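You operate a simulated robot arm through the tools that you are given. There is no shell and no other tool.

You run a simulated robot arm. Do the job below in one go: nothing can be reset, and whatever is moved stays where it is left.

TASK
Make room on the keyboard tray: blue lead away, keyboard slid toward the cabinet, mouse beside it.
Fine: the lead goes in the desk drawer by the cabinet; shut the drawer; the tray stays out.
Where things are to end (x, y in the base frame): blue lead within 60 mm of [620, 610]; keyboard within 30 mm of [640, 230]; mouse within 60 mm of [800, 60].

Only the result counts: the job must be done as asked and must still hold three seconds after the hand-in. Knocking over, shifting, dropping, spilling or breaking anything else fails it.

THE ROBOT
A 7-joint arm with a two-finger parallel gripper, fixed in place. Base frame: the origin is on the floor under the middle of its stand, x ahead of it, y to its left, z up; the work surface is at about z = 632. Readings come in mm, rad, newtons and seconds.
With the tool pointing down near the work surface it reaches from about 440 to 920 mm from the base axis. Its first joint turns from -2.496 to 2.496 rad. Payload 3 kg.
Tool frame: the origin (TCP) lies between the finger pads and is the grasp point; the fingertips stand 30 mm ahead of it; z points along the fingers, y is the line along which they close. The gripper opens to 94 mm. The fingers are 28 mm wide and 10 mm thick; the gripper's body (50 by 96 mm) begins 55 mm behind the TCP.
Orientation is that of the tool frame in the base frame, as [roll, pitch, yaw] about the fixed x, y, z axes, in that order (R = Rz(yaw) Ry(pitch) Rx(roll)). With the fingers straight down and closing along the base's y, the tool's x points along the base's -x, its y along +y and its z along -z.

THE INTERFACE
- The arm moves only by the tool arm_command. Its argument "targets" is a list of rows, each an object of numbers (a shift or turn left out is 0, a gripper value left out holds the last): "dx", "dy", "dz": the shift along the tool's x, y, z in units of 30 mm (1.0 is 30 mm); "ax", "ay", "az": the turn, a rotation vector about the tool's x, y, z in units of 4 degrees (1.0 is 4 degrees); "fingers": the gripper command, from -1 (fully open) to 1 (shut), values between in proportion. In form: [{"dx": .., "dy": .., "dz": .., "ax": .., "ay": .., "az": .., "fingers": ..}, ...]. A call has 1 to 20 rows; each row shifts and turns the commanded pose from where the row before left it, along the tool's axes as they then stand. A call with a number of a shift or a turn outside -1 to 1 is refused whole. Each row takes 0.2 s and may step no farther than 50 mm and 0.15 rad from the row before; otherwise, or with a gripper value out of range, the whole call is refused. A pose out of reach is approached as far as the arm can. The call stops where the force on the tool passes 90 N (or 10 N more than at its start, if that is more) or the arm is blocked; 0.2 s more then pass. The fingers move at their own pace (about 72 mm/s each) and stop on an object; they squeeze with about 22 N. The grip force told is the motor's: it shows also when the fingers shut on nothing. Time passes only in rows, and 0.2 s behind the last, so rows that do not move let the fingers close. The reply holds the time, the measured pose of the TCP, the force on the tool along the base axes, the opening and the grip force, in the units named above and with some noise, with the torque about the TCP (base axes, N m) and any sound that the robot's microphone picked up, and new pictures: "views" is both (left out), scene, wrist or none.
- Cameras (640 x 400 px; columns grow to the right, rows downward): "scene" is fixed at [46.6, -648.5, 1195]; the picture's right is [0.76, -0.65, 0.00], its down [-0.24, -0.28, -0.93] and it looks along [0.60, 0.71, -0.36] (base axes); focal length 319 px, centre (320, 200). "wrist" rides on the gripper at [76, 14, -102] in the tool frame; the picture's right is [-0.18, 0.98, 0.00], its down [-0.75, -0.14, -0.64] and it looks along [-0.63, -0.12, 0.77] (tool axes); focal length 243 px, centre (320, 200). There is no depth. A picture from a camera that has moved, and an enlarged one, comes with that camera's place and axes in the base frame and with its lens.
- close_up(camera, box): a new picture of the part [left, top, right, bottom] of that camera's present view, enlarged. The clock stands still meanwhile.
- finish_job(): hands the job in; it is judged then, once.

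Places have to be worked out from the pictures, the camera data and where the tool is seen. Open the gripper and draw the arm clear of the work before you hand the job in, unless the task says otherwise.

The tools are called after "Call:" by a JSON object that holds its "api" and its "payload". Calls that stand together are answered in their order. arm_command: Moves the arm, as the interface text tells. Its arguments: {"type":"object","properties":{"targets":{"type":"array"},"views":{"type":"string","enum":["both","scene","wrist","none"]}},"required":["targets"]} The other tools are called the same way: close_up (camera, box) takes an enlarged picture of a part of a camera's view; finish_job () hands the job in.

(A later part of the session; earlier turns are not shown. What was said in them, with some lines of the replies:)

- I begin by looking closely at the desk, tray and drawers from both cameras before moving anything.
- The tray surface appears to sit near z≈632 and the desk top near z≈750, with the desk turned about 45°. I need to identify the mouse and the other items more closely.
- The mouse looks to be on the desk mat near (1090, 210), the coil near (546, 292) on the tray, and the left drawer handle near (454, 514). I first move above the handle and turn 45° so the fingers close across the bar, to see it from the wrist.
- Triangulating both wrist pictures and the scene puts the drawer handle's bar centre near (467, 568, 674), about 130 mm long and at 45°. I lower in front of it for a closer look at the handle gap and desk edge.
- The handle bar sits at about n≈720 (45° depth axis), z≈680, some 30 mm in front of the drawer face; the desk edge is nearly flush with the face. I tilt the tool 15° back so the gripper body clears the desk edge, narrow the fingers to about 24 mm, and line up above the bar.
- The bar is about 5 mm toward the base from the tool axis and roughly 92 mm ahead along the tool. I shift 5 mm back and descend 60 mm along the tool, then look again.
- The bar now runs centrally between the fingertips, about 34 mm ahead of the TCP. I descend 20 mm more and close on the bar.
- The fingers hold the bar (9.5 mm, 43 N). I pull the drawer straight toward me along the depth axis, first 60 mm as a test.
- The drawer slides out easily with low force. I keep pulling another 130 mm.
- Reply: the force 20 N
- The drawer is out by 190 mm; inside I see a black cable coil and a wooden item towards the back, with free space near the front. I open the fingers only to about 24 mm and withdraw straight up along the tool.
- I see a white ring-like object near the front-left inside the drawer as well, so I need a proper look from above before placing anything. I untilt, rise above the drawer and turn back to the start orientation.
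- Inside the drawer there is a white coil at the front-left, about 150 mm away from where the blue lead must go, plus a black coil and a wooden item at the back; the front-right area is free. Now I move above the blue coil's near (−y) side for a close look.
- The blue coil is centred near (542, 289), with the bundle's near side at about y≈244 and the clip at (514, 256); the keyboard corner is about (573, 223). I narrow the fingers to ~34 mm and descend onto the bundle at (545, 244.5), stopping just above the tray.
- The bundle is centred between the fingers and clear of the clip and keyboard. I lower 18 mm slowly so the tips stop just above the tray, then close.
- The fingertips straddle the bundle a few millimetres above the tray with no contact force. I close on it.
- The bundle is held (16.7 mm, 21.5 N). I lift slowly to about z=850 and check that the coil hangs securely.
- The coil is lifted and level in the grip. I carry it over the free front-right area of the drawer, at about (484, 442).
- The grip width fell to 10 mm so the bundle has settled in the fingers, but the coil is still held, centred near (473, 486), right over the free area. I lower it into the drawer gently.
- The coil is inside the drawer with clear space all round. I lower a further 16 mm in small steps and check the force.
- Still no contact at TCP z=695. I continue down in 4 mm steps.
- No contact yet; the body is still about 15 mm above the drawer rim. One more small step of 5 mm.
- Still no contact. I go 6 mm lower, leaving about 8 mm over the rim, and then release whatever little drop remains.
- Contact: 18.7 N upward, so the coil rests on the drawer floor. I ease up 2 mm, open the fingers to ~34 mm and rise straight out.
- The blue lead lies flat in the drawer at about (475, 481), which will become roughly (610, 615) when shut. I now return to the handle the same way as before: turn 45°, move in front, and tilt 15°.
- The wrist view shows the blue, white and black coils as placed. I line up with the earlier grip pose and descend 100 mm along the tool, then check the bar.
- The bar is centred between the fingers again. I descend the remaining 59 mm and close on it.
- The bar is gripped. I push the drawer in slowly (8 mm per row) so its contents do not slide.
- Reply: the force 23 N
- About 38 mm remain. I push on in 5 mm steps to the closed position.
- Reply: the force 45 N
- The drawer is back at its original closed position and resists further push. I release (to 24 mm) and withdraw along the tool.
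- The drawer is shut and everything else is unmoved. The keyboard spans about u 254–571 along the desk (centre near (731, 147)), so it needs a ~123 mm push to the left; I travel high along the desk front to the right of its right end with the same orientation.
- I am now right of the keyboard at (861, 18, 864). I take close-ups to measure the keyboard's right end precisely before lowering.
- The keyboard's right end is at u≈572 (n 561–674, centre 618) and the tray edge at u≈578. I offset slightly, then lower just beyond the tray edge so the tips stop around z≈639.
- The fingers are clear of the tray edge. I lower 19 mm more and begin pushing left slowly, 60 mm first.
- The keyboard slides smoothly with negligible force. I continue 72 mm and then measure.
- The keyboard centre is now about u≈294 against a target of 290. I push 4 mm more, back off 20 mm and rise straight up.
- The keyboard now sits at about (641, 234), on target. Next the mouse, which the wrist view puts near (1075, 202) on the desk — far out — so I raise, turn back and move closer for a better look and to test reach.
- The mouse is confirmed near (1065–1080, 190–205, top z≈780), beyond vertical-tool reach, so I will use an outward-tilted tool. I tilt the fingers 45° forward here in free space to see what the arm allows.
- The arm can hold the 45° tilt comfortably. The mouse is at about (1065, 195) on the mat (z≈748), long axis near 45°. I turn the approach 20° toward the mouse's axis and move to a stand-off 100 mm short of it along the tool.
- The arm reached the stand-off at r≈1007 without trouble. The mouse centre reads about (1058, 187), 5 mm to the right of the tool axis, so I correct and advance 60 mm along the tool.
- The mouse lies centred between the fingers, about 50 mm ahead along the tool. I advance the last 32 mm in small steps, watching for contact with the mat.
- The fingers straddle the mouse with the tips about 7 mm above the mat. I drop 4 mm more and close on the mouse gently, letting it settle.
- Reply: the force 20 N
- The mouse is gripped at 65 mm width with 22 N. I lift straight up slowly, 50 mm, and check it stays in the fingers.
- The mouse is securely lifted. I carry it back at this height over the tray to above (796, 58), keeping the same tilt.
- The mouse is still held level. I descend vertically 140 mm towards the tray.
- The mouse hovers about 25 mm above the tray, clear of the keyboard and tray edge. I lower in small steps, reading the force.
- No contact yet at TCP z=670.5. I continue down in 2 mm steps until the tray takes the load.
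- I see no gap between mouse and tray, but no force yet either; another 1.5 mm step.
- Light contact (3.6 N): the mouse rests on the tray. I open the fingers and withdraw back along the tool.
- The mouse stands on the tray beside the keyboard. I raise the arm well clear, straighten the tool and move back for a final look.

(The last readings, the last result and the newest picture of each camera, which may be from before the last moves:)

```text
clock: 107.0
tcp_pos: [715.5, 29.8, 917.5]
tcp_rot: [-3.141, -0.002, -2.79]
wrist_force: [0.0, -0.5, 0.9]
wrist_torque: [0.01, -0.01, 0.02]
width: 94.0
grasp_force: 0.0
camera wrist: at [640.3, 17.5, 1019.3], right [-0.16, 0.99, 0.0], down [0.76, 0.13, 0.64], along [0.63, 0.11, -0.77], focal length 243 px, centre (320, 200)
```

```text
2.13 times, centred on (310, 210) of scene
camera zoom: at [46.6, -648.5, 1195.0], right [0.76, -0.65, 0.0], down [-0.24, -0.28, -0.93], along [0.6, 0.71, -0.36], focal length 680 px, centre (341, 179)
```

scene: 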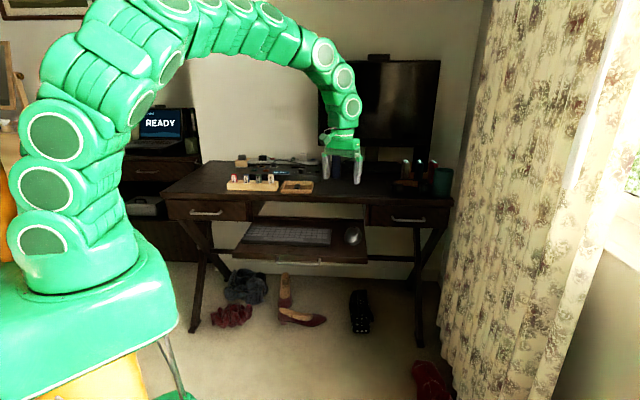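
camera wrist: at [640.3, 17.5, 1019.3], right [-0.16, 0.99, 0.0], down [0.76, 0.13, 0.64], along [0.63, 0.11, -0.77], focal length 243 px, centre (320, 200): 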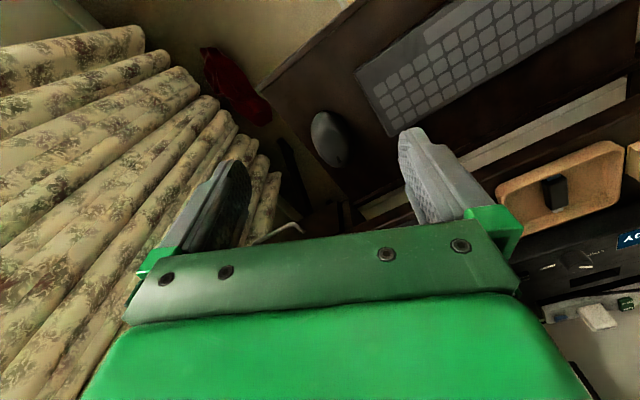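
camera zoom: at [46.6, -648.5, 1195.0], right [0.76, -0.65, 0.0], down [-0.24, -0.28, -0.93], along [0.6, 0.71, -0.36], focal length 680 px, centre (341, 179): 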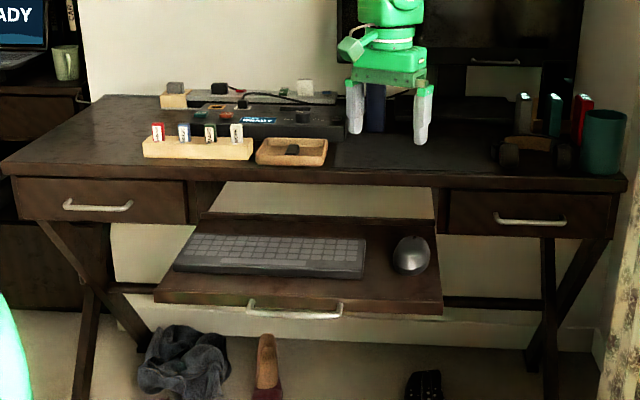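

Measured from both cameras: mouse ≈ (814, 64), keyboard ≈ (640, 232), drawer shut with the lead at ≈ (610, 615), tray still out and other items unmoved. I draw the arm a bit higher and back, gripper open, before handing in.

Call:
{"api": "arm_command", "payload": {"targets": [{"dz": -0.7}, {"dz": -0.7, "dx": 0.5}, {"dz": -0.7, "dx": 0.7}, {"dz": -0.4, "dx": 0.7}, {"dx": 0.7}, {"dx": 0.5}, {}, {}, {}], "views": "both"}}

Call:
{"api": "close_up", "payload": {"camera": "scene", "box": [160, 140, 460, 280]}}

```text
clock: 109.0
tcp_pos: [629.8, -2.9, 993.1]
tcp_rot: [3.141, 0.0, -2.791]
wrist_force: [-0.2, -0.7, -0.5]
wrist_torque: [-0.02, 0.03, -0.02]
width: 94.0
grasp_force: 0.1
camera wrist: at [553.0, -14.5, 1094.1], right [-0.16, 0.99, 0.0], down [0.76, 0.13, 0.64], along [0.63, 0.11, -0.77], focal length 243 px, centre (320, 200)
```

scene: 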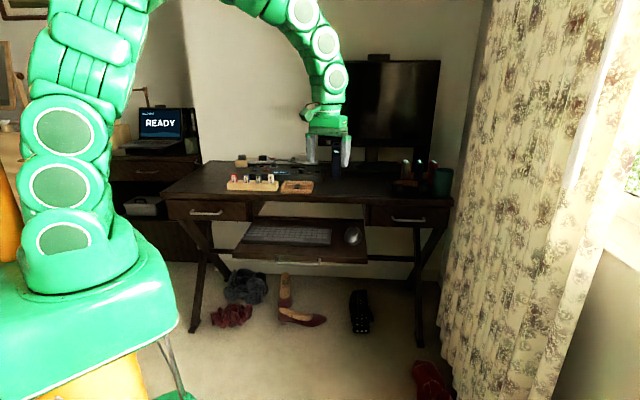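
wrist: 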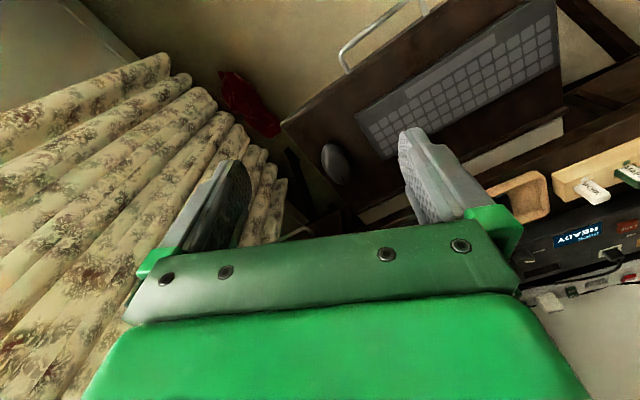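

```text
2.13 times, centred on (310, 210) of scene
camera zoom: at [46.6, -648.5, 1195.0], right [0.76, -0.65, 0.0], down [-0.24, -0.28, -0.93], along [0.6, 0.71, -0.36], focal length 680 px, centre (341, 179)
```

zoom: 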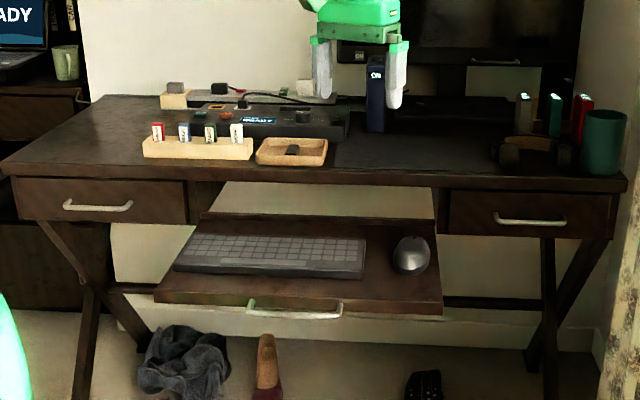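

The last pictures show the drawer shut, the tray still out with the keyboard and mouse in place, and the rest of the desk undisturbed. The arm is clear and the gripper open, so I hand the job in.

Call:
{"api": "finish_job", "payload": {}}

```text
The job is handed in.
```

I've handed the job in: the blue lead is in the desk drawer by the cabinet and the drawer is shut. The keyboard has been slid toward the cabinet, with the mouse beside it on the tray, which is still out.

These are the final positions as I judged them from the pictures:

| Item | Target | Judged position | Allowed distance |
|---|---|---|---|
| Blue lead | [620, 610] | about [610, 615] | 60 mm |
| Keyboard | [640, 230] | about [640, 232] | 30 mm |
| Mouse | [800, 60] | about [814, 64] | 60 mm |

- **Lead:** its figure is the least certain. I worked it out from where it lay with the drawer open, then closed the drawer slowly back to its starting position.
- **Everything else:** the last pictures show nothing else on the desk moved. The drawer also holds a white cable coil, a black cable coil and a wooden item. They looked untouched when I started shutting it, but I could not see inside once it was closed.
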